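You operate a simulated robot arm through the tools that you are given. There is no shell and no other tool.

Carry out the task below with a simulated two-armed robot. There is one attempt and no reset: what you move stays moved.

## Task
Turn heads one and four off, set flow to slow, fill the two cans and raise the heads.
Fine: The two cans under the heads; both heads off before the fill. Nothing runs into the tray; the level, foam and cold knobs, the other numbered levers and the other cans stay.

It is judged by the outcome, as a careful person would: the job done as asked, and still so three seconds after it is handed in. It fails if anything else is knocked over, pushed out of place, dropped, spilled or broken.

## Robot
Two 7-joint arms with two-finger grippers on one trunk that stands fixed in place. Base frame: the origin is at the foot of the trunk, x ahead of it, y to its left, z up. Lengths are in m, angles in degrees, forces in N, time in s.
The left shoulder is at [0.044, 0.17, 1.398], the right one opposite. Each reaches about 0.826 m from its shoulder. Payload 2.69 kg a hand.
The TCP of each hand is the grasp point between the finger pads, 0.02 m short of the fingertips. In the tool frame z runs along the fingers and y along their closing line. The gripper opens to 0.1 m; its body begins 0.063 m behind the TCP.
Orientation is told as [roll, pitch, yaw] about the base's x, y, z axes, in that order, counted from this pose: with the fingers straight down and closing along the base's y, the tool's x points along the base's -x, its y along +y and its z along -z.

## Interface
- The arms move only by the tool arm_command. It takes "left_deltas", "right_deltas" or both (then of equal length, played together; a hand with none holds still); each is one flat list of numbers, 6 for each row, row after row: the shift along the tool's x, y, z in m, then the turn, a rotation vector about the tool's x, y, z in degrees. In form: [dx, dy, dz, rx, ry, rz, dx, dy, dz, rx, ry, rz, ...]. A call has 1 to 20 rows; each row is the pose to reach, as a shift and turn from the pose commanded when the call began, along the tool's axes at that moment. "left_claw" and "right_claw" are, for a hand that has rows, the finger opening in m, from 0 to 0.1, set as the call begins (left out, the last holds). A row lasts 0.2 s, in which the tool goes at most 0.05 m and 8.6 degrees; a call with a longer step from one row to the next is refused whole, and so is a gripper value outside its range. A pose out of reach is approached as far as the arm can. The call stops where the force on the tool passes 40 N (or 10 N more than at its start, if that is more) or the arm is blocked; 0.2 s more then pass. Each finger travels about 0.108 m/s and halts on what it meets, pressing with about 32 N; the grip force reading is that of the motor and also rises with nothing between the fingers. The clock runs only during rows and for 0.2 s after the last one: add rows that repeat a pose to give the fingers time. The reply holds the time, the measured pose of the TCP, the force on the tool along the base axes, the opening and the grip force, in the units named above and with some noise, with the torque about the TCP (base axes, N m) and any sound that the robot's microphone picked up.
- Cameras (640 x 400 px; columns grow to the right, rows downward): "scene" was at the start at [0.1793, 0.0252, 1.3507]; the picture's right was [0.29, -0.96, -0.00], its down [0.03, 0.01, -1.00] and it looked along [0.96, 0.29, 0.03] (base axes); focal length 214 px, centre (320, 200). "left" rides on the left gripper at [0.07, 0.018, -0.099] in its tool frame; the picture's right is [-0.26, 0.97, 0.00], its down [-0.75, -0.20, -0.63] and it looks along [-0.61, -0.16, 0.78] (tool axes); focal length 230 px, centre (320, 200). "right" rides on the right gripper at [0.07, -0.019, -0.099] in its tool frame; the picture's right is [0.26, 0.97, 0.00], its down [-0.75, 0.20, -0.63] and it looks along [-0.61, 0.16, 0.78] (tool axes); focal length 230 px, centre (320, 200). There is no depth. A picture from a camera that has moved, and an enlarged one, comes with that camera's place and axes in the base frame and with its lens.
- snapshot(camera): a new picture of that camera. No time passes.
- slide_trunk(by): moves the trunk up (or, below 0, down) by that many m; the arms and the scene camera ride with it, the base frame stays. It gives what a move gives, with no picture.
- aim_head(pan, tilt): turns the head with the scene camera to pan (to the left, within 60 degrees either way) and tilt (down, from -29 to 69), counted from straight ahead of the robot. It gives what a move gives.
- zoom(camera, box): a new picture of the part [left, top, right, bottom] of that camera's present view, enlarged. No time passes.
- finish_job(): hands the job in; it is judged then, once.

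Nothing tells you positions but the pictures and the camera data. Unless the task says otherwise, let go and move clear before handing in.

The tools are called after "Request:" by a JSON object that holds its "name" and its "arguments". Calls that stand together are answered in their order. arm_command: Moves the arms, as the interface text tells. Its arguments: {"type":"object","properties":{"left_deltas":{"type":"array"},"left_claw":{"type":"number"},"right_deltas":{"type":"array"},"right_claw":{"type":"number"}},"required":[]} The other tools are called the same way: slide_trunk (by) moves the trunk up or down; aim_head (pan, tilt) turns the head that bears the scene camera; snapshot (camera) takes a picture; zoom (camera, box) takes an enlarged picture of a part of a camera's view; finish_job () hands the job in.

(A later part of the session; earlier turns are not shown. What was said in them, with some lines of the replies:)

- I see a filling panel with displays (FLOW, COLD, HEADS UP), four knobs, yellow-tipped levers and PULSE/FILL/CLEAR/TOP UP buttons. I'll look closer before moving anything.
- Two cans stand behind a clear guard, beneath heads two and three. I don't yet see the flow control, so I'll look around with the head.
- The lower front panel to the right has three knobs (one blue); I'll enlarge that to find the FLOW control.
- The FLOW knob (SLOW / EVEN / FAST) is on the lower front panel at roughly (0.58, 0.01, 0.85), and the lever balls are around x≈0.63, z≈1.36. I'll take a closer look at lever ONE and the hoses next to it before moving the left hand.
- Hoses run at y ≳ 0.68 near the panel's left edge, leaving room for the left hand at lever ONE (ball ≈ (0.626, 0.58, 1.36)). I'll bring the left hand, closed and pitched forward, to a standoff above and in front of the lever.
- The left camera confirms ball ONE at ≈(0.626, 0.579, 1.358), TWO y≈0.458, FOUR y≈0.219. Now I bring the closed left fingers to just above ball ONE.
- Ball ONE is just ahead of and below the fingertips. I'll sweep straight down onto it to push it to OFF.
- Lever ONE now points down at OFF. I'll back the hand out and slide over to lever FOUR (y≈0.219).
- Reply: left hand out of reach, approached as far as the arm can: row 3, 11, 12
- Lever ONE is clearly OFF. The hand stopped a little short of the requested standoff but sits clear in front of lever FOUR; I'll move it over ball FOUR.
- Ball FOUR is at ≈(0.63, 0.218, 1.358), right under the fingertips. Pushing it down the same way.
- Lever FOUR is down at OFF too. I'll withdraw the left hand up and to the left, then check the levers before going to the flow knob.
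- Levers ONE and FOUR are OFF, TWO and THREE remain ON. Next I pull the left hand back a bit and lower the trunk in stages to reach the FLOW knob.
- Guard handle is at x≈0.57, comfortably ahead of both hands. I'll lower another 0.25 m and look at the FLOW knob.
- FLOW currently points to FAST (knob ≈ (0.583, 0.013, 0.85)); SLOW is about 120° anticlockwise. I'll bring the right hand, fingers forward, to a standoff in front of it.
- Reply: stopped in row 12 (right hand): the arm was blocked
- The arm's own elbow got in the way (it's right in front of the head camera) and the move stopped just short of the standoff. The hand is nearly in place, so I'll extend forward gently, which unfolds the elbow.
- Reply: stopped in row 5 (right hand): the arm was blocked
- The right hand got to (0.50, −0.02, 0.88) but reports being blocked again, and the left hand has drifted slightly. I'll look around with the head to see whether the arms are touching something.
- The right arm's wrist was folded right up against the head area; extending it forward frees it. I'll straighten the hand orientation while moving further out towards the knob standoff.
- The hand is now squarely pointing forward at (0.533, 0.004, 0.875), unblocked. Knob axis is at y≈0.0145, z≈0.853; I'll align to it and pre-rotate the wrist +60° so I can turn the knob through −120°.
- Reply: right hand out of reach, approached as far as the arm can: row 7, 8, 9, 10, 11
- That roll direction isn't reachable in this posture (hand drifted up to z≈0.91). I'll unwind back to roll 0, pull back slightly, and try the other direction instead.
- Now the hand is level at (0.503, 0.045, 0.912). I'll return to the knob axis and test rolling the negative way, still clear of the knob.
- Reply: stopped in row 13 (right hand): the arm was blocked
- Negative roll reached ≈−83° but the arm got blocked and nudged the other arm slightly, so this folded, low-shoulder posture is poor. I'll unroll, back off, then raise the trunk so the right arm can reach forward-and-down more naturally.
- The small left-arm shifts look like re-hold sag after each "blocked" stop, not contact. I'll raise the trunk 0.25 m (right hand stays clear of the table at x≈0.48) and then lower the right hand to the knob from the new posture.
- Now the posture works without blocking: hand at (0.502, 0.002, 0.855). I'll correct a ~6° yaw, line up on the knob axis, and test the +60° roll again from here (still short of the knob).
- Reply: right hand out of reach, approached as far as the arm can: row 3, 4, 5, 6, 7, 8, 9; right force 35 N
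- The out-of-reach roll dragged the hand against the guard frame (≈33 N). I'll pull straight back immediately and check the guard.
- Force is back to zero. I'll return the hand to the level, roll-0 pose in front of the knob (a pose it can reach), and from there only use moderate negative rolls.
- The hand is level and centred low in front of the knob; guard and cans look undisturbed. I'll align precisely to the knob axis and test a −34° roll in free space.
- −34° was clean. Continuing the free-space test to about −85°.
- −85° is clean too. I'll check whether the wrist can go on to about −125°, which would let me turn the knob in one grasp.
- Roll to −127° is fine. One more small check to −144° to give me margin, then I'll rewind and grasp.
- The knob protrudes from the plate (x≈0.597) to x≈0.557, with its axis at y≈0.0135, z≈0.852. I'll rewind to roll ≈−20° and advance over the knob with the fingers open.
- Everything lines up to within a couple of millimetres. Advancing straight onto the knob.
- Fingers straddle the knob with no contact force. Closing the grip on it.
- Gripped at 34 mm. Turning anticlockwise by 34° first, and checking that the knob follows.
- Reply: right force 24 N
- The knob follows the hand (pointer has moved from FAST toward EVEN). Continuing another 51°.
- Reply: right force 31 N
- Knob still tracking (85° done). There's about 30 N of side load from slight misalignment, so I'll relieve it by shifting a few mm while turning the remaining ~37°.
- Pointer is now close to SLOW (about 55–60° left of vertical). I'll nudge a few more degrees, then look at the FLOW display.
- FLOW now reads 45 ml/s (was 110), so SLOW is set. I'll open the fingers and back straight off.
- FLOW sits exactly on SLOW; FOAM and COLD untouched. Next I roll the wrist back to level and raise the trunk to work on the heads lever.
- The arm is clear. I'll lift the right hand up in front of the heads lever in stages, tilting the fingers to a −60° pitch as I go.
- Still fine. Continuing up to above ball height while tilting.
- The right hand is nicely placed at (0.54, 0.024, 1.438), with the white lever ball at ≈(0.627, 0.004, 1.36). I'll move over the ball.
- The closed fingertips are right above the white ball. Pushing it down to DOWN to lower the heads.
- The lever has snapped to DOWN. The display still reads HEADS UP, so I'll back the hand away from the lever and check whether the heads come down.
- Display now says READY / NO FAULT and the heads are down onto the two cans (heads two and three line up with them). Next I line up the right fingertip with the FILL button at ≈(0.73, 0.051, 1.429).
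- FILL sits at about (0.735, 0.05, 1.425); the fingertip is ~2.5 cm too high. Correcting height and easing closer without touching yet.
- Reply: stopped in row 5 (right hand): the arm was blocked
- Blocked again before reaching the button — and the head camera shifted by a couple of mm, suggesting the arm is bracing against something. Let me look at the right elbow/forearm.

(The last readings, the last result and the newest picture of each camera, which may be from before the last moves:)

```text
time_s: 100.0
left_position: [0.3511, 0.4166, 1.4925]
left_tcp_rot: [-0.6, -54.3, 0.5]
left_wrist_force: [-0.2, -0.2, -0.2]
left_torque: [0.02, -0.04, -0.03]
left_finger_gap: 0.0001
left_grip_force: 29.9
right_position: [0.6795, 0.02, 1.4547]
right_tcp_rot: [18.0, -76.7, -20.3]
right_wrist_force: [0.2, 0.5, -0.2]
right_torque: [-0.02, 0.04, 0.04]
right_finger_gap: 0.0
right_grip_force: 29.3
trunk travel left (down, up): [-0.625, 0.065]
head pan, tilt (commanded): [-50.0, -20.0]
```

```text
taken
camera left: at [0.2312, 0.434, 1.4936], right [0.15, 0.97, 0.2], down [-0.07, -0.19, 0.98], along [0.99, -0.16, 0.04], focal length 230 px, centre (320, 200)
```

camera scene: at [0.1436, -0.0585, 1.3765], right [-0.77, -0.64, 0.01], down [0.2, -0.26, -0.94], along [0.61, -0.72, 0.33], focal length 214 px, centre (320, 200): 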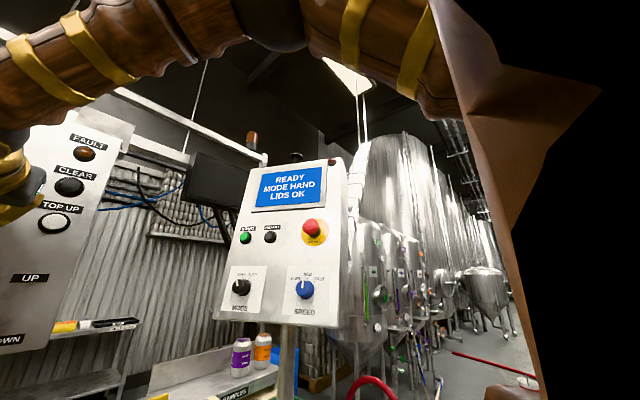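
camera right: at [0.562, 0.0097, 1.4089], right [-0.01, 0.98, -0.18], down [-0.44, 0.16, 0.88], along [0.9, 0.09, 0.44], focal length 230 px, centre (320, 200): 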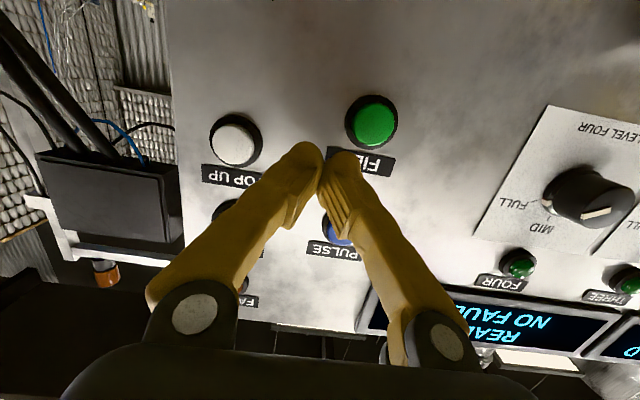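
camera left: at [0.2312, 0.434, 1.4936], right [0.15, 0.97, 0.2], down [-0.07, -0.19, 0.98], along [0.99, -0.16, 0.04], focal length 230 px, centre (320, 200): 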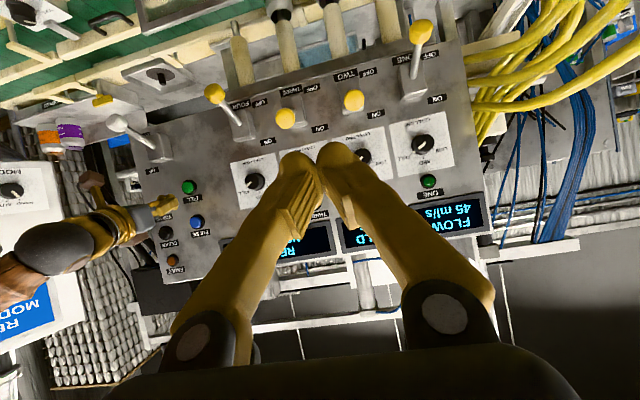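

No external obstacle — it's the upper arm swinging inward against the head side that limits it. Yawing the hand (~40°, fingers pointing forward-left) keeps the wrist further right, so I'll do that and re-approach FILL.

Request:
{"name": "arm_command", "arguments": {"right_deltas": [0.002, 0.003, -0.025, -7.8, 0.6, -1.7, 0.006, 0.008, -0.025, -15.6, 1.2, -3.4, 0.01, 0.013, -0.025, -23.4, 1.7, -5.0, 0.014, 0.018, -0.022, -31.2, 2.3, -6.7, 0.018, 0.023, -0.018, -39, 2.9, -8.4, 0.018, 0.023, -0.018, -39, 2.9, -8.4]}}

Request:
{"name": "snapshot", "arguments": {"camera": "right"}}

Request:
{"name": "aim_head", "arguments": {"pan": 15, "tilt": 0}}

Request:
{"name": "snapshot", "arguments": {"camera": "scene"}}

```text
time_s: 101.4
left_position: [0.3492, 0.4171, 1.4933]
left_tcp_rot: [-0.7, -54.4, 0.6]
left_wrist_force: [-0.4, 0.8, -0.3]
left_torque: [-0.03, -0.02, 0.01]
left_finger_gap: 0.0
left_grip_force: 29.1
right_position: [0.6562, 0.0438, 1.4448]
right_tcp_rot: [19.5, -76.8, 18.3]
right_wrist_force: [-0.3, 0.4, -0.1]
right_torque: [-0.01, -0.02, 0.02]
right_finger_gap: 0.0
right_grip_force: 28.9
trunk travel left (down, up): [-0.625, 0.065]
head pan, tilt (commanded): [-50.0, -20.0]
```

```text
taken
camera right: at [0.5757, -0.0363, 1.3967], right [-0.64, 0.75, -0.18], down [-0.44, -0.17, 0.88], along [0.63, 0.64, 0.44], focal length 230 px, centre (320, 200)
```

right: 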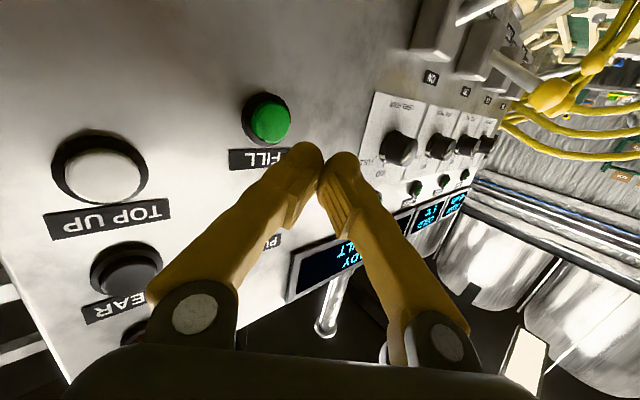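

```text
time_s: 102.7
left_position: [0.3507, 0.4161, 1.4936]
left_tcp_rot: [-0.7, -54.2, 0.5]
left_wrist_force: [0.3, -0.9, -0.4]
left_torque: [0.02, -0.04, 0.02]
left_finger_gap: 0.0002
left_grip_force: 29.0
right_position: [0.6586, 0.0426, 1.4433]
right_tcp_rot: [19.5, -76.7, 18.0]
right_wrist_force: [-0.8, -0.4, -0.4]
right_torque: [0.02, 0.0, -0.03]
right_finger_gap: 0.0002
right_grip_force: 29.6
trunk travel left (down, up): [-0.625, 0.065]
head pan, tilt (commanded): [15.0, 0.0]
```

```text
taken
camera scene: at [0.1814, 0.0228, 1.3466], right [0.26, -0.97, 0.0], down [-0.02, 0.0, -1.0], along [0.97, 0.26, -0.02], focal length 214 px, centre (320, 200)
```

scene: 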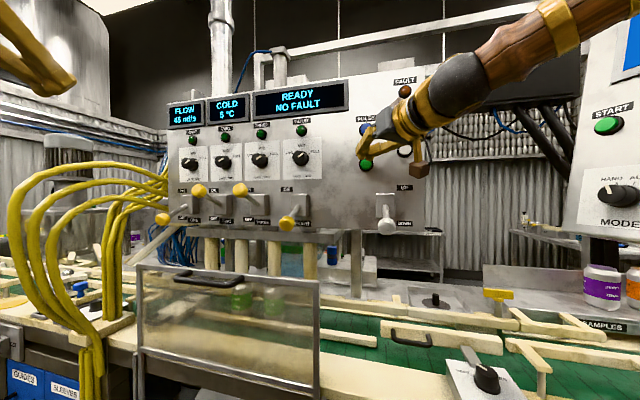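

Tracking is clean now. FILL's face is at ≈(0.724, 0.050, 1.425) and the leading fingertip about 4 cm short of it; I'll move in and press gently.

Request:
{"name": "arm_command", "arguments": {"right_deltas": [0.0113, -0.0067, 0.0134, 0, 0, 0, 0.0083, -0.0138, 0.024, 0, 0, 0, 0.0061, -0.0199, 0.0317, 0, 0, 0, 0.0061, -0.0199, 0.0317, 0, 0, 0]}}

Request:
{"name": "snapshot", "arguments": {"camera": "right"}}

Request:
{"name": "zoom", "arguments": {"camera": "scene", "box": [320, 100, 440, 220]}}

```text
time_s: 103.7
left_position: [0.3521, 0.4171, 1.4923]
left_tcp_rot: [-0.7, -54.3, 0.5]
left_wrist_force: [-0.5, -0.3, 0.1]
left_torque: [0.01, 0.02, 0.02]
left_finger_gap: 0.0
left_grip_force: 30.0
right_position: [0.6961, 0.0465, 1.4332]
right_tcp_rot: [19.5, -77.0, 18.2]
right_wrist_force: [0.1, 0.1, 0.3]
right_torque: [-0.01, 0.01, 0.03]
right_finger_gap: 0.0
right_grip_force: 29.0
trunk travel left (down, up): [-0.625, 0.065]
head pan, tilt (commanded): [15.0, 0.0]
```

```text
taken
camera right: at [0.6152, -0.0338, 1.3844], right [-0.64, 0.75, -0.18], down [-0.44, -0.17, 0.88], along [0.63, 0.64, 0.44], focal length 230 px, centre (320, 200)
```

right: 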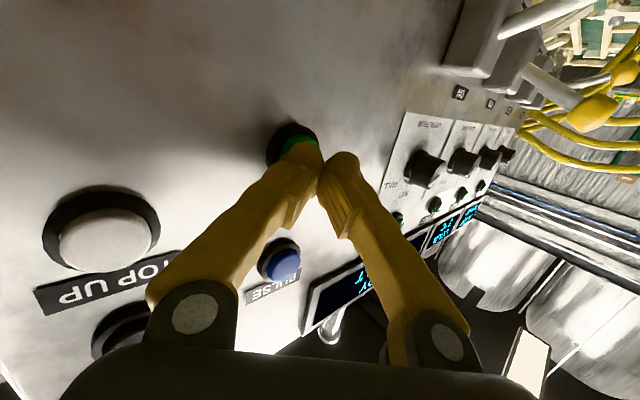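

```text
3.33 times, centred on (380, 160) of scene
camera zoom: at [0.1813, 0.0227, 1.3465], right [0.26, -0.97, 0.0], down [-0.02, 0.0, -1.0], along [0.97, 0.26, -0.02], focal length 715 px, centre (120, 333)
```

zoom: 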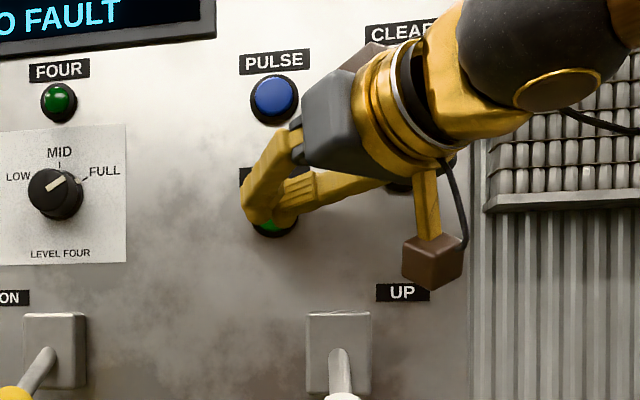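

The leading fingertip is right at the FILL button. Pressing in a few mm and releasing.

Request:
{"name": "arm_command", "arguments": {"right_deltas": [0.0038, -0.0034, 0.0049, 0, 0, 0, 0.0039, -0.0059, 0.0082, 0, 0, 0, 0.003, -0.0083, 0.0113, 0, 0, 0, 0.0023, -0.0102, 0.0136, 0, 0, 0, 0.0039, -0.0034, 0.0049, 0, 0, 0, 0.005, 0.003, -0.004, 0, 0, 0]}}

Request:
{"name": "snapshot", "arguments": {"camera": "scene"}}

Request:
{"name": "zoom", "arguments": {"camera": "scene", "box": [150, 80, 390, 230]}}

```text
time_s: 105.1
left_position: [0.3506, 0.4164, 1.4937]
left_tcp_rot: [-0.6, -54.3, 0.5]
left_wrist_force: [-0.5, -1.1, 0.6]
left_torque: [0.04, 0.0, 0.0]
left_finger_gap: 0.0
left_grip_force: 29.6
right_position: [0.6904, 0.0436, 1.4297]
right_tcp_rot: [19.6, -77.1, 17.6]
right_wrist_force: [0.2, -0.2, -0.1]
right_torque: [0.0, -0.02, 0.02]
right_finger_gap: 0.0001
right_grip_force: 29.5
trunk travel left (down, up): [-0.625, 0.065]
head pan, tilt (commanded): [15.0, 0.0]
heard: click
```

```text
taken
camera scene: at [0.1807, 0.0222, 1.3467], right [0.26, -0.97, 0.0], down [-0.02, 0.0, -1.0], along [0.97, 0.26, -0.02], focal length 214 px, centre (320, 200)
```

scene: 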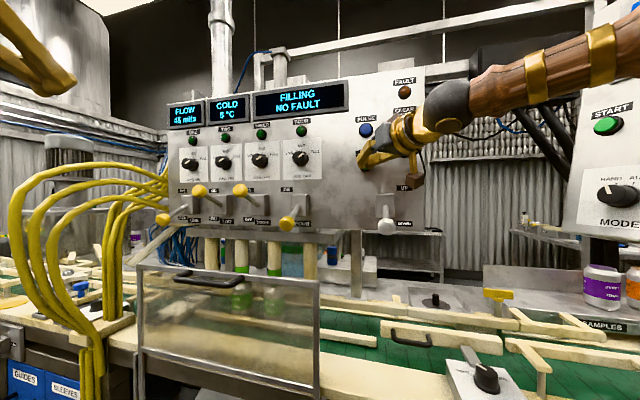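

```text
2.67 times, centred on (270, 155) of scene
camera zoom: at [0.1807, 0.0222, 1.3467], right [0.26, -0.97, 0.0], down [-0.02, 0.0, -1.0], along [0.97, 0.26, -0.02], focal length 572 px, centre (453, 320)
```

zoom: 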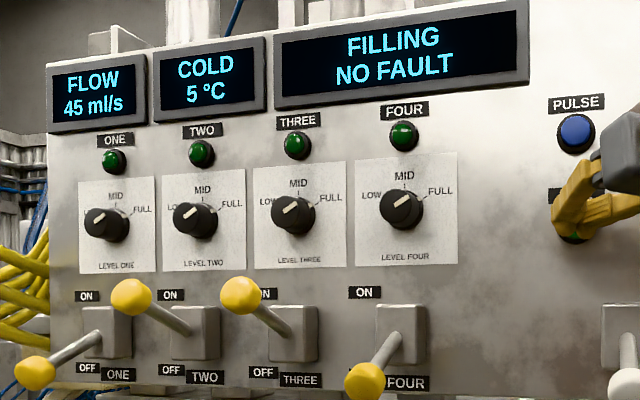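

It reads FILLING / NO FAULT. I'll back the hand off the panel while watching the fill.

Request:
{"name": "arm_command", "arguments": {"right_deltas": [0.0077, 0.005, -0.033, 0, 0, 0, 0.0155, 0.01, -0.066, 0, 0, 0, 0.0232, 0.015, -0.0995, 0, 0, 0, 0.0232, 0.015, -0.0995, 0, 0, 0]}}

Request:
{"name": "zoom", "arguments": {"camera": "scene", "box": [130, 80, 450, 280]}}

Request:
{"name": "zoom", "arguments": {"camera": "scene", "box": [180, 220, 360, 350]}}

```text
time_s: 106.1
left_position: [0.3521, 0.417, 1.4929]
left_tcp_rot: [-0.7, -54.2, 0.6]
left_wrist_force: [-0.4, -0.4, -1.1]
left_torque: [0.01, 0.01, 0.02]
left_finger_gap: 0.0002
left_grip_force: 29.3
right_position: [0.5956, -0.0041, 1.4244]
right_tcp_rot: [19.7, -76.7, 17.9]
right_wrist_force: [0.3, 0.5, 0.1]
right_torque: [-0.01, 0.0, -0.02]
right_finger_gap: 0.0001
right_grip_force: 29.5
trunk travel left (down, up): [-0.625, 0.065]
head pan, tilt (commanded): [15.0, 0.0]
```

```text
2.00 times, centred on (290, 180) of scene
camera zoom: at [0.1817, 0.0234, 1.3465], right [0.26, -0.97, 0.0], down [-0.02, 0.0, -1.0], along [0.97, 0.26, -0.02], focal length 429 px, centre (380, 240)
```

zoom: 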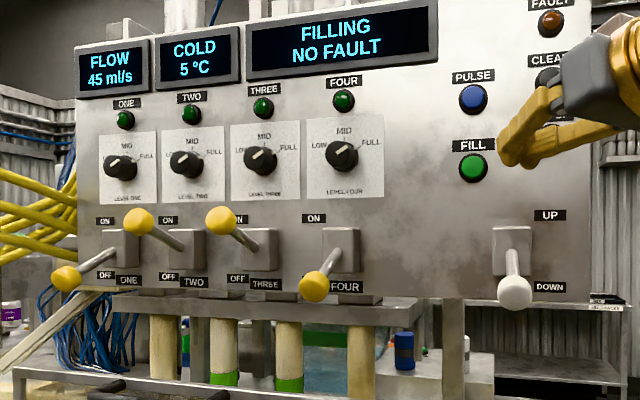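

```text
3.08 times, centred on (270, 285) of scene
camera zoom: at [0.1817, 0.0234, 1.3465], right [0.26, -0.97, 0.0], down [-0.02, 0.0, -1.0], along [0.97, 0.26, -0.02], focal length 660 px, centre (474, -62)
```

zoom: 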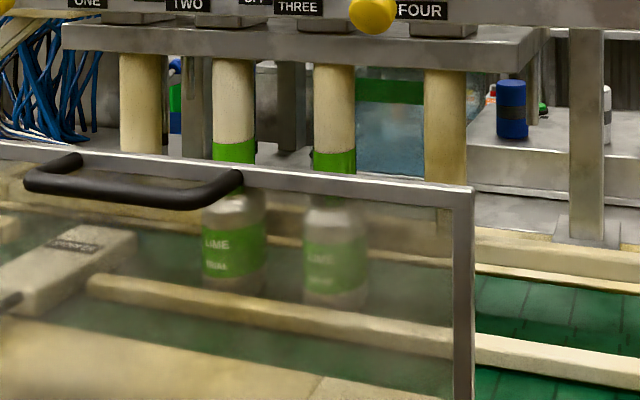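

Filling is underway (green flow bands on heads two and three only). Meanwhile I move the right hand down toward a position below the lever ball, slowly.

Request:
{"name": "arm_command", "arguments": {"right_deltas": [0.02, 0, -0.012, 0, 0, 0, 0.05, 0, -0.015, 0, 0, 0, 0.08, 0, -0.015, 0, 0, 0, 0.1, 0, -0.015, 0, 0, 0, 0.1, 0, -0.015, 0, 0, 0]}}

Request:
{"name": "zoom", "arguments": {"camera": "scene", "box": [130, 80, 450, 280]}}

Request:
{"name": "snapshot", "arguments": {"camera": "right"}}

```text
time_s: 107.3
left_position: [0.3505, 0.4164, 1.4932]
left_tcp_rot: [-0.6, -54.3, 0.7]
left_wrist_force: [-0.4, -0.1, 0.4]
left_torque: [0.02, 0.0, -0.02]
left_finger_gap: 0.0
left_grip_force: 29.4
right_position: [0.5628, -0.0186, 1.33]
right_tcp_rot: [19.6, -76.7, 17.8]
right_wrist_force: [-0.5, -0.6, 0.5]
right_torque: [0.01, 0.0, -0.01]
right_finger_gap: 0.0
right_grip_force: 29.4
trunk travel left (down, up): [-0.625, 0.065]
head pan, tilt (commanded): [15.0, 0.0]
```

```text
2.00 times, centred on (290, 180) of scene
camera zoom: at [0.1812, 0.0231, 1.3466], right [0.26, -0.97, 0.0], down [-0.02, 0.0, -1.0], along [0.97, 0.26, -0.02], focal length 429 px, centre (380, 240)
```

zoom: 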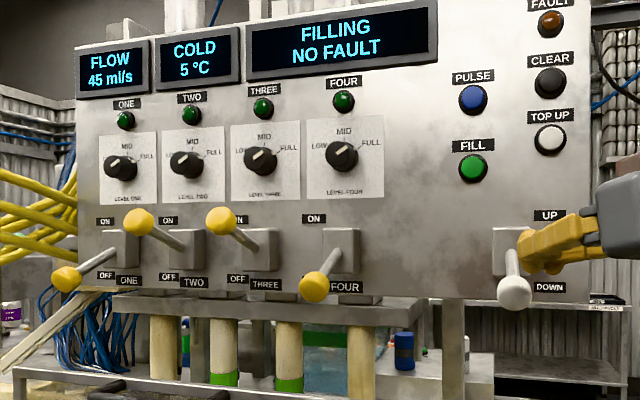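

```text
taken
camera right: at [0.4812, -0.1, 1.2821], right [-0.64, 0.75, -0.18], down [-0.44, -0.17, 0.88], along [0.63, 0.64, 0.44], focal length 230 px, centre (320, 200)
```

right: 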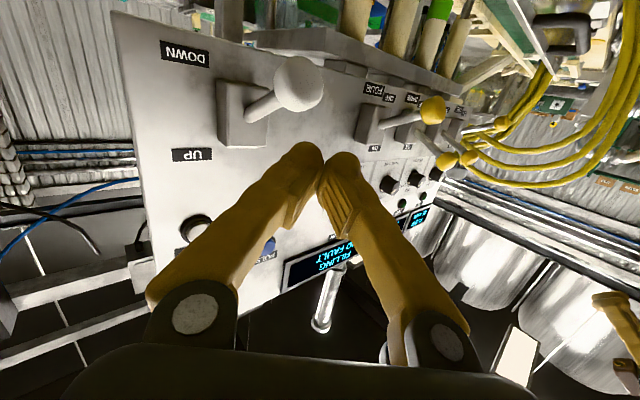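

Still filling, arm tracking well. I'll step back 2 cm for extra clearance from the lever and go on down.

Request:
{"name": "arm_command", "arguments": {"right_deltas": [0.0044, 0.0122, -0.0154, 0, 0, 0, 0.035, 0.01, -0.01, 0, 0, 0, 0.07, 0.007, -0.002, 0, 0, 0, 0.102, 0.005, 0.0057, 0, 0, 0, 0.102, 0.005, 0.0057, 0, 0, 0]}}

Request:
{"name": "zoom", "arguments": {"camera": "scene", "box": [130, 80, 450, 280]}}

Request:
{"name": "snapshot", "arguments": {"camera": "right"}}

```text
time_s: 108.5
left_position: [0.3517, 0.4168, 1.4936]
left_tcp_rot: [-0.6, -54.3, 0.5]
left_wrist_force: [0.3, -1.3, 0.4]
left_torque: [0.04, -0.01, -0.01]
left_finger_gap: 0.0
left_grip_force: 29.7
right_position: [0.544, -0.0215, 1.2307]
right_tcp_rot: [20.1, -76.7, 17.5]
right_wrist_force: [0.2, 0.6, 0.6]
right_torque: [-0.01, -0.04, 0.0]
right_finger_gap: 0.0
right_grip_force: 29.6
trunk travel left (down, up): [-0.625, 0.065]
head pan, tilt (commanded): [15.0, 0.0]
```

```text
2.00 times, centred on (290, 180) of scene
camera zoom: at [0.1815, 0.0229, 1.3466], right [0.26, -0.97, 0.0], down [-0.02, 0.0, -1.0], along [0.97, 0.26, -0.02], focal length 429 px, centre (380, 240)
```

zoom: 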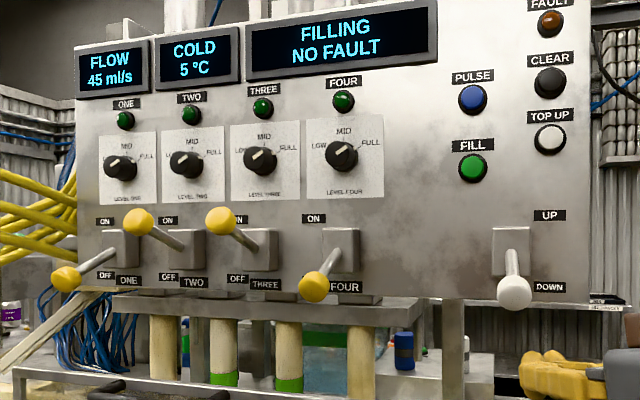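

```text
taken
camera right: at [0.4626, -0.1009, 1.1827], right [-0.64, 0.75, -0.17], down [-0.44, -0.17, 0.88], along [0.63, 0.64, 0.44], focal length 230 px, centre (320, 200)
```

right: 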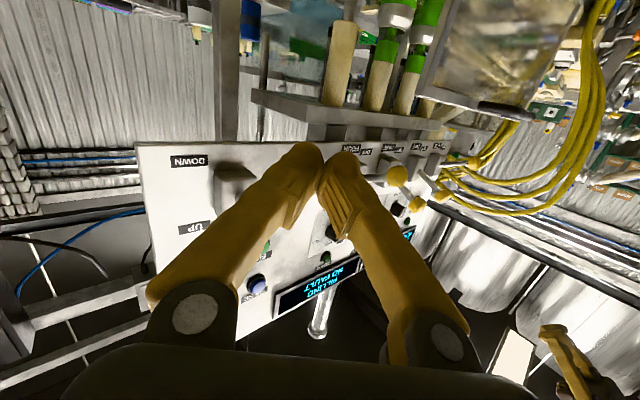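

The hand is parked below and in front of the lever (0.544, −0.02, 1.23). I'll wait for the fill to finish.

Request:
{"name": "arm_command", "arguments": {"right_deltas": [0, 0, 0, 0, 0, 0, 0, 0, 0, 0, 0, 0, 0, 0, 0, 0, 0, 0, 0, 0, 0, 0, 0, 0, 0, 0, 0, 0, 0, 0, 0, 0, 0, 0, 0, 0, 0, 0, 0, 0, 0, 0, 0, 0, 0, 0, 0, 0]}}

Request:
{"name": "zoom", "arguments": {"camera": "scene", "box": [130, 80, 450, 280]}}

Request:
{"name": "zoom", "arguments": {"camera": "scene", "box": [180, 220, 360, 350]}}

```text
time_s: 110.3
left_position: [0.3518, 0.4174, 1.4943]
left_tcp_rot: [-0.7, -54.3, 0.6]
left_wrist_force: [0.1, 0.5, 0.1]
left_torque: [0.01, 0.02, -0.02]
left_finger_gap: 0.0001
left_grip_force: 29.8
right_position: [0.5447, -0.0207, 1.2303]
right_tcp_rot: [19.9, -76.7, 17.6]
right_wrist_force: [-0.6, 0.4, 0.9]
right_torque: [0.0, 0.01, 0.02]
right_finger_gap: 0.0
right_grip_force: 29.4
trunk travel left (down, up): [-0.625, 0.065]
head pan, tilt (commanded): [15.0, 0.0]
```

```text
2.00 times, centred on (290, 180) of scene
camera zoom: at [0.1811, 0.0229, 1.3466], right [0.26, -0.97, 0.0], down [-0.02, 0.0, -1.0], along [0.97, 0.26, -0.02], focal length 429 px, centre (380, 240)
```

zoom: 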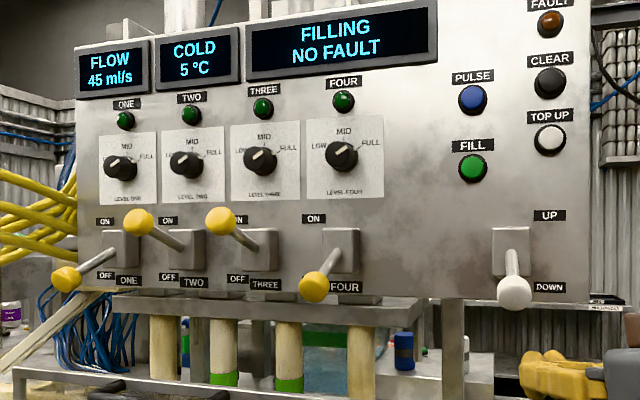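

```text
3.08 times, centred on (270, 285) of scene
camera zoom: at [0.1811, 0.0229, 1.3466], right [0.26, -0.97, 0.0], down [-0.02, 0.0, -1.0], along [0.97, 0.26, -0.02], focal length 660 px, centre (474, -62)
```

zoom: 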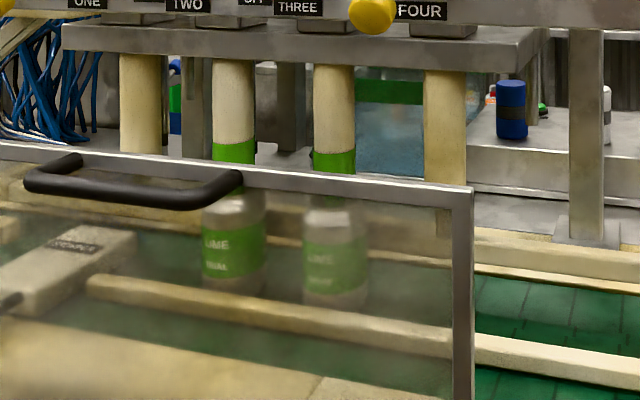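

Request:
{"name": "arm_command", "arguments": {"right_deltas": [0, 0, 0, 0, 0, 0, 0, 0, 0, 0, 0, 0, 0, 0, 0, 0, 0, 0, 0, 0, 0, 0, 0, 0, 0, 0, 0, 0, 0, 0, 0, 0, 0, 0, 0, 0, 0, 0, 0, 0, 0, 0, 0, 0, 0, 0, 0, 0, 0, 0, 0, 0, 0, 0]}}

Request:
{"name": "zoom", "arguments": {"camera": "scene", "box": [130, 80, 450, 280]}}

```text
time_s: 112.3
left_position: [0.3516, 0.4169, 1.4933]
left_tcp_rot: [-0.6, -54.3, 0.5]
left_wrist_force: [0.4, -0.7, -0.4]
left_torque: [0.03, 0.02, 0.03]
left_finger_gap: 0.0
left_grip_force: 29.5
right_position: [0.5427, -0.0207, 1.2289]
right_tcp_rot: [19.9, -76.7, 17.5]
right_wrist_force: [1.1, -0.5, 0.0]
right_torque: [-0.03, 0.04, 0.02]
right_finger_gap: 0.0001
right_grip_force: 30.0
trunk travel left (down, up): [-0.625, 0.065]
head pan, tilt (commanded): [15.0, 0.0]
```

```text
2.00 times, centred on (290, 180) of scene
camera zoom: at [0.1811, 0.0229, 1.3466], right [0.26, -0.97, 0.0], down [-0.02, 0.0, -1.0], along [0.97, 0.26, -0.02], focal length 429 px, centre (380, 240)
```

zoom: 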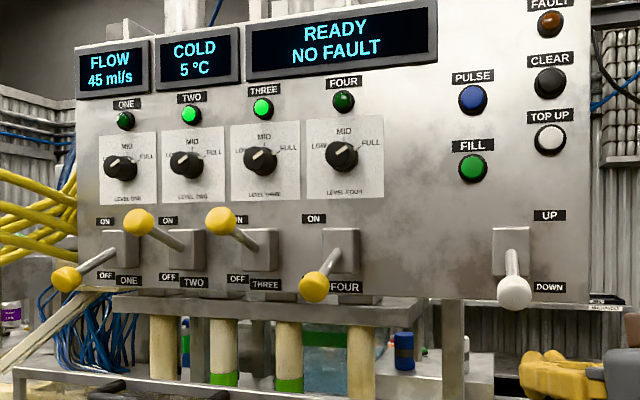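

Fill complete: lamps TWO and THREE are lit and the display is back to READY / NO FAULT. Now I slide the closed fingers beneath the lever ball (ball ≈ (0.63, 0.005, 1.286)).

Request:
{"name": "arm_command", "arguments": {"right_deltas": [-0.0064, -0.0094, 0.0253, 0, 0, 0, -0.0127, -0.0188, 0.0506, 0, 0, 0, -0.0191, -0.0282, 0.0759, 0, 0, 0, -0.0191, -0.0282, 0.0759, 0, 0, 0]}}

Request:
{"name": "snapshot", "arguments": {"camera": "right"}}

Request:
{"name": "zoom", "arguments": {"camera": "scene", "box": [310, 140, 470, 280]}}

Request:
{"name": "zoom", "arguments": {"camera": "left", "box": [60, 60, 260, 260]}}

```text
time_s: 113.3
left_position: [0.3505, 0.416, 1.4949]
left_tcp_rot: [-0.7, -54.4, 0.5]
left_wrist_force: [0.1, -1.0, 0.1]
left_torque: [0.02, 0.02, 0.0]
left_finger_gap: 0.0
left_grip_force: 29.7
right_position: [0.6232, 0.0034, 1.231]
right_tcp_rot: [19.7, -76.8, 17.7]
right_wrist_force: [0.0, -0.8, -0.1]
right_torque: [0.0, 0.01, -0.01]
right_finger_gap: 0.0002
right_grip_force: 29.2
trunk travel left (down, up): [-0.625, 0.065]
head pan, tilt (commanded): [15.0, 0.0]
```

```text
taken
camera right: at [0.5421, -0.0761, 1.183], right [-0.64, 0.75, -0.18], down [-0.44, -0.17, 0.88], along [0.63, 0.64, 0.44], focal length 230 px, centre (320, 200)
```

right: 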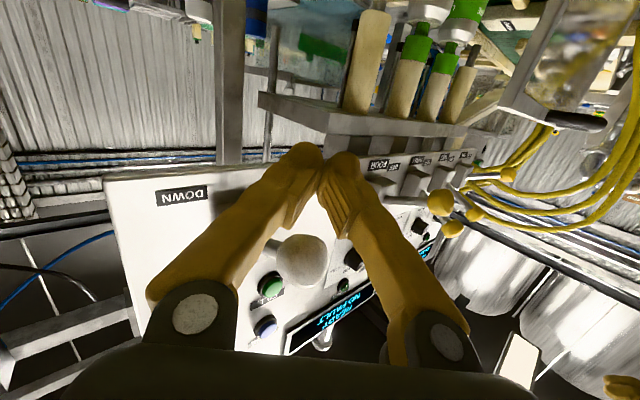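

```text
2.86 times, centred on (390, 210) of scene
camera zoom: at [0.1807, 0.0226, 1.3466], right [0.26, -0.97, 0.0], down [-0.02, 0.0, -1.0], along [0.97, 0.26, -0.02], focal length 613 px, centre (120, 171)
```

zoom: 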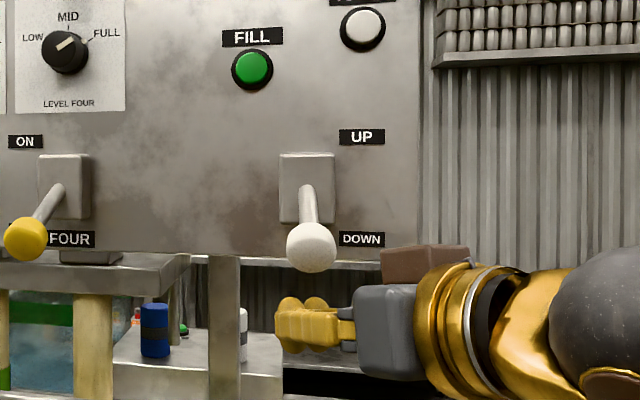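

```text
2.00 times, centred on (160, 160) of left
camera zoom: at [0.2307, 0.4336, 1.4938], right [0.15, 0.97, 0.2], down [-0.07, -0.19, 0.98], along [0.99, -0.16, 0.04], focal length 460 px, centre (640, 280)
```

zoom: 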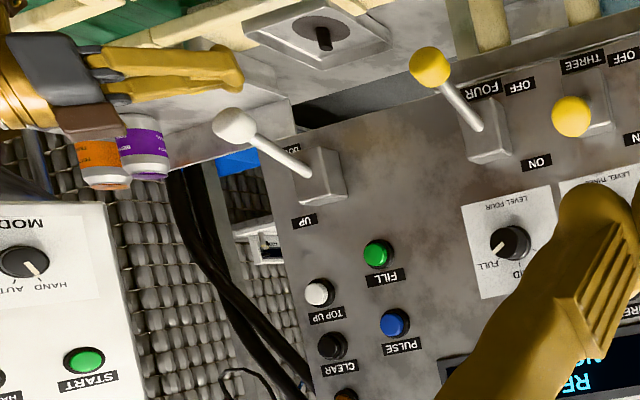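

The fingers are ~2 cm directly under the ball. Lifting straight up to throw the lever to UP.

Request:
{"name": "arm_command", "arguments": {"right_deltas": [-0.0146, 0.0011, -0.0032, 0, 0, 0, -0.0293, 0.0022, -0.0063, 0, 0, 0, -0.0439, 0.0032, -0.0095, 0, 0, 0, -0.0585, 0.0043, -0.0127, 0, 0, 0, -0.0731, 0.0054, -0.0158, 0, 0, 0, -0.0878, 0.0065, -0.019, 0, 0, 0, -0.0975, 0.0072, -0.0211, 0, 0, 0]}}

Request:
{"name": "zoom", "arguments": {"camera": "scene", "box": [310, 140, 470, 280]}}

Request:
{"name": "zoom", "arguments": {"camera": "scene", "box": [130, 80, 450, 280]}}

Request:
{"name": "snapshot", "arguments": {"camera": "right"}}

```text
time_s: 114.9
left_position: [0.3516, 0.4176, 1.494]
left_tcp_rot: [-0.7, -54.3, 0.6]
left_wrist_force: [0.2, 0.0, 0.2]
left_torque: [-0.01, 0.0, 0.02]
left_finger_gap: 0.0
left_grip_force: 29.4
right_position: [0.6238, 0.0033, 1.3314]
right_tcp_rot: [19.8, -76.7, 17.6]
right_wrist_force: [-0.3, -0.7, 0.2]
right_torque: [0.0, 0.01, -0.02]
right_finger_gap: 0.0001
right_grip_force: 29.8
trunk travel left (down, up): [-0.625, 0.065]
head pan, tilt (commanded): [15.0, 0.0]
```

```text
2.86 times, centred on (390, 210) of scene
camera zoom: at [0.1811, 0.023, 1.3466], right [0.26, -0.97, 0.0], down [-0.02, 0.0, -1.0], along [0.97, 0.26, -0.02], focal length 613 px, centre (120, 171)
```

zoom: 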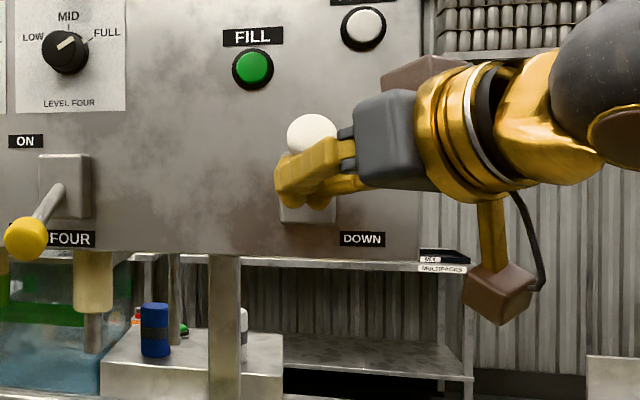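

```text
2.00 times, centred on (290, 180) of scene
camera zoom: at [0.1811, 0.023, 1.3466], right [0.26, -0.97, 0.0], down [-0.02, 0.0, -1.0], along [0.97, 0.26, -0.02], focal length 429 px, centre (380, 240)
```

zoom: 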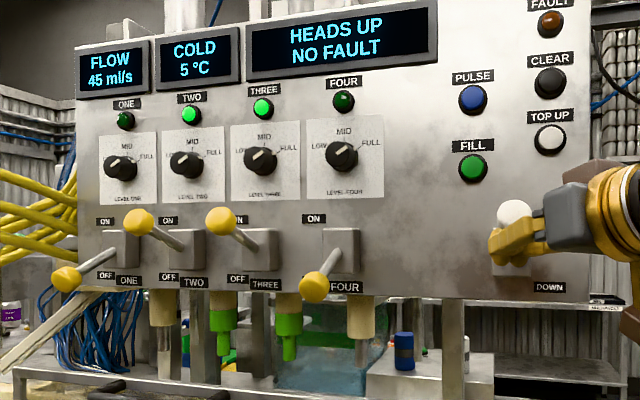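

```text
taken
camera right: at [0.5427, -0.0754, 1.2836], right [-0.64, 0.75, -0.18], down [-0.44, -0.17, 0.88], along [0.63, 0.64, 0.44], focal length 230 px, centre (320, 200)
```

right: 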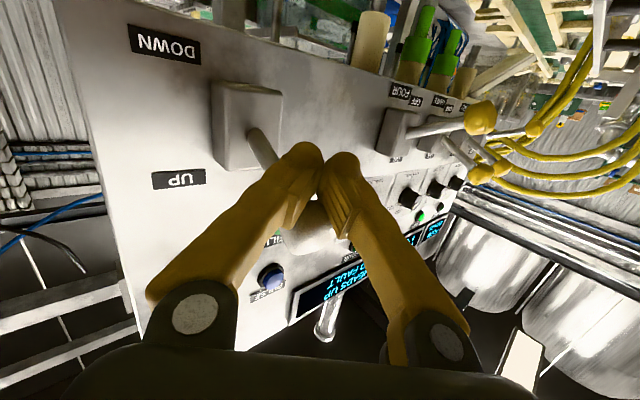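

HEADS UP / NO FAULT, lamps TWO and THREE lit — the heads are raised. I'll ease the fingers down and straight back, clear of the lever.

Request:
{"name": "arm_command", "arguments": {"right_deltas": [0.01, -0.0007, 0.002, 0, 0, 0, 0.0195, -0.0014, 0.0042, 0, 0, 0, 0.0195, -0.0014, -0.035, 0, 0, 0, 0.0195, -0.0014, -0.075, 0, 0, 0, 0.0195, -0.0014, -0.1, 0, 0, 0, 0.0195, -0.0014, -0.1, 0, 0, 0]}}

Request:
{"name": "snapshot", "arguments": {"camera": "scene"}}

Request:
{"name": "zoom", "arguments": {"camera": "scene", "box": [130, 80, 450, 280]}}

Request:
{"name": "zoom", "arguments": {"camera": "scene", "box": [130, 220, 360, 370]}}

```text
time_s: 116.3
left_position: [0.3521, 0.4168, 1.4934]
left_tcp_rot: [-0.6, -54.3, 0.6]
left_wrist_force: [-0.9, 0.8, -0.8]
left_torque: [-0.02, -0.03, 0.0]
left_finger_gap: 0.0
left_grip_force: 29.5
right_position: [0.5419, -0.0592, 1.3343]
right_tcp_rot: [19.8, -76.6, 17.8]
right_wrist_force: [0.0, 0.3, 0.6]
right_torque: [0.01, 0.01, 0.01]
right_finger_gap: 0.0
right_grip_force: 29.7
trunk travel left (down, up): [-0.625, 0.065]
head pan, tilt (commanded): [15.0, 0.0]
```

```text
taken
camera scene: at [0.1814, 0.0232, 1.3465], right [0.26, -0.97, 0.0], down [-0.02, 0.0, -1.0], along [0.97, 0.26, -0.02], focal length 214 px, centre (320, 200)
```

scene: 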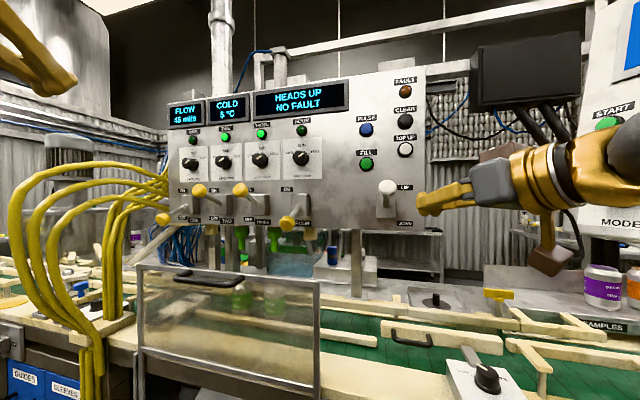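

```text
2.00 times, centred on (290, 180) of scene
camera zoom: at [0.1814, 0.0232, 1.3465], right [0.26, -0.97, 0.0], down [-0.02, 0.0, -1.0], along [0.97, 0.26, -0.02], focal length 429 px, centre (380, 240)
```

zoom: 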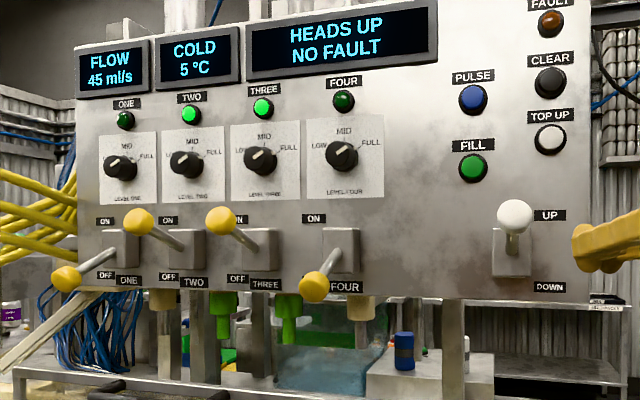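

```text
2.67 times, centred on (245, 295) of scene
camera zoom: at [0.1814, 0.0232, 1.3465], right [0.26, -0.97, 0.0], down [-0.02, 0.0, -1.0], along [0.97, 0.26, -0.02], focal length 572 px, centre (520, -53)
```

zoom: 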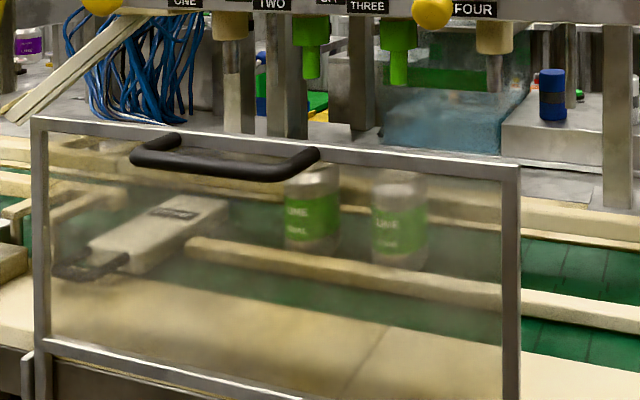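

Everything reads correct: HEADS UP, NO FAULT, FLOW 45 ml/s, TWO/THREE full lamps lit. I'll park the right hand clear and check the tray, knobs and cans.

Request:
{"name": "arm_command", "arguments": {"right_deltas": [-0.011, -0.011, -0.025, 0, 0, 0, -0.022, -0.022, -0.05, 0, 0, 0, -0.033, -0.033, -0.075, 0, 0, 0, -0.0437, -0.043, -0.095, 0, 0, 0]}}

Request:
{"name": "aim_head", "arguments": {"pan": 12, "tilt": 40}}

Request:
{"name": "snapshot", "arguments": {"camera": "scene"}}

Request:
{"name": "zoom", "arguments": {"camera": "scene", "box": [110, 80, 350, 320]}}

Request:
{"name": "zoom", "arguments": {"camera": "scene", "box": [320, 180, 560, 330]}}

Request:
{"name": "snapshot", "arguments": {"camera": "left"}}

```text
time_s: 117.3
left_position: [0.3507, 0.416, 1.4932]
left_tcp_rot: [-0.5, -54.5, 0.5]
left_wrist_force: [-0.6, -0.6, -0.2]
left_torque: [-0.03, -0.02, 0.01]
left_finger_gap: 0.0
left_grip_force: 29.3
right_position: [0.5025, -0.1489, 1.3937]
right_tcp_rot: [19.8, -76.7, 17.8]
right_wrist_force: [0.2, -0.4, 0.3]
right_torque: [0.0, 0.0, -0.02]
right_finger_gap: 0.0002
right_grip_force: 29.7
trunk travel left (down, up): [-0.625, 0.065]
head pan, tilt (commanded): [15.0, 0.0]
```

```text
time_s: 118.4
left_position: [0.3517, 0.4167, 1.4932]
left_tcp_rot: [-0.7, -54.3, 0.7]
left_wrist_force: [-0.2, 0.2, -0.4]
left_torque: [-0.04, 0.0, 0.01]
left_finger_gap: 0.0001
left_grip_force: 29.4
right_position: [0.5048, -0.1472, 1.3936]
right_tcp_rot: [19.5, -76.5, 18.1]
right_wrist_force: [-0.1, 0.1, -0.6]
right_torque: [-0.04, 0.01, 0.01]
right_finger_gap: 0.0
right_grip_force: 29.6
trunk travel left (down, up): [-0.625, 0.065]
head pan, tilt (commanded): [12.0, 40.0]
```

```text
taken
camera scene: at [0.1762, 0.0173, 1.283], right [0.21, -0.98, 0.0], down [-0.64, -0.13, -0.76], along [0.74, 0.16, -0.65], focal length 214 px, centre (320, 200)
```

scene: 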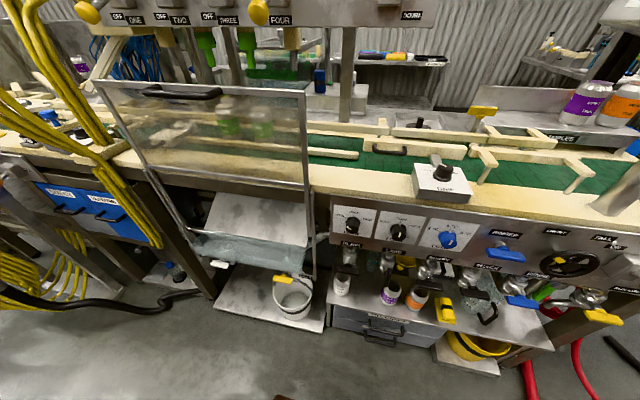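

```text
1.67 times, centred on (230, 200) of scene
camera zoom: at [0.1762, 0.0173, 1.283], right [0.21, -0.98, 0.0], down [-0.64, -0.13, -0.76], along [0.74, 0.16, -0.65], focal length 358 px, centre (470, 200)
```

zoom: 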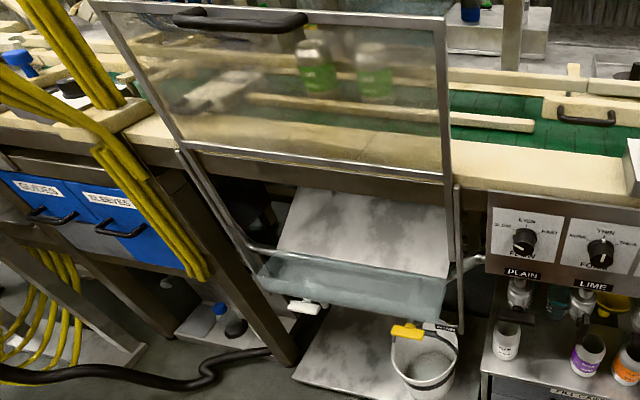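

```text
2.67 times, centred on (440, 255) of scene
camera zoom: at [0.1762, 0.0173, 1.283], right [0.21, -0.98, 0.0], down [-0.64, -0.13, -0.76], along [0.74, 0.16, -0.65], focal length 572 px, centre (0, 53)
```

zoom: 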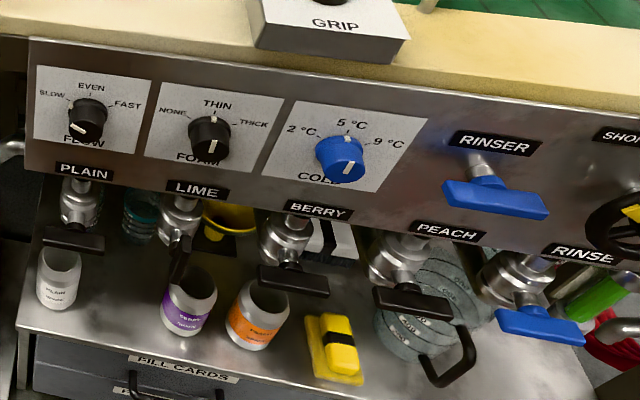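

```text
taken
camera left: at [0.2312, 0.434, 1.4937], right [0.15, 0.97, 0.2], down [-0.07, -0.19, 0.98], along [0.99, -0.16, 0.04], focal length 230 px, centre (320, 200)
```

left: 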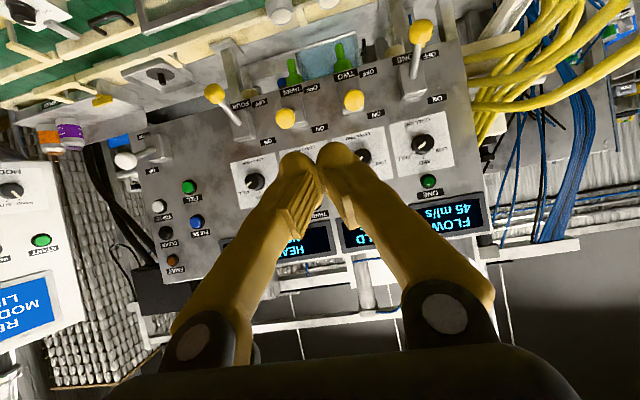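

The work is finished and I'm handing it in:

- **Heads:** one and four are OFF, two and three are still ON. The heads are back up, and the last full view of the display read HEADS UP, NO FAULT.
- **Flow:** the knob is on SLOW and the display reads 45 ml/s.
- **Fill:** the two lime cans stand in place, and the full lamps for two and three came on.
- **Everything else:** the tray looks dry. The level, foam and cold knobs, the guard and the other cans look unchanged.
- **Arms:** both hands are clear of the machine.

While turning the flow knob, the right hand pressed the guard frame at about 33 N before I pulled it back. In later pictures the guard is in the same position as before.

Request:
{"name": "finish_job", "arguments": {}}

```text
The job is handed in.
```

The job is done and handed in. Heads one and four are off, flow is on SLOW (45 ml/s), the two lime cans are filled, and the heads are back up with no fault showing.

- **Order:** both heads were off before I pressed FILL. Heads two and three stayed on, and their full lamps came on when the fill stopped.
- **Tray and other controls:** the tray looked dry in the last pictures. The level, foam and cold knobs, the other numbered levers and the other cans looked unchanged.
- **Guard contact:** while I was positioning for the flow knob, the right hand pressed against the guard frame at about 33 N before I pulled it back. Later pictures show the guard where it was.

Both hands were clear of the machine at hand-in. I did not see the result of the judging.
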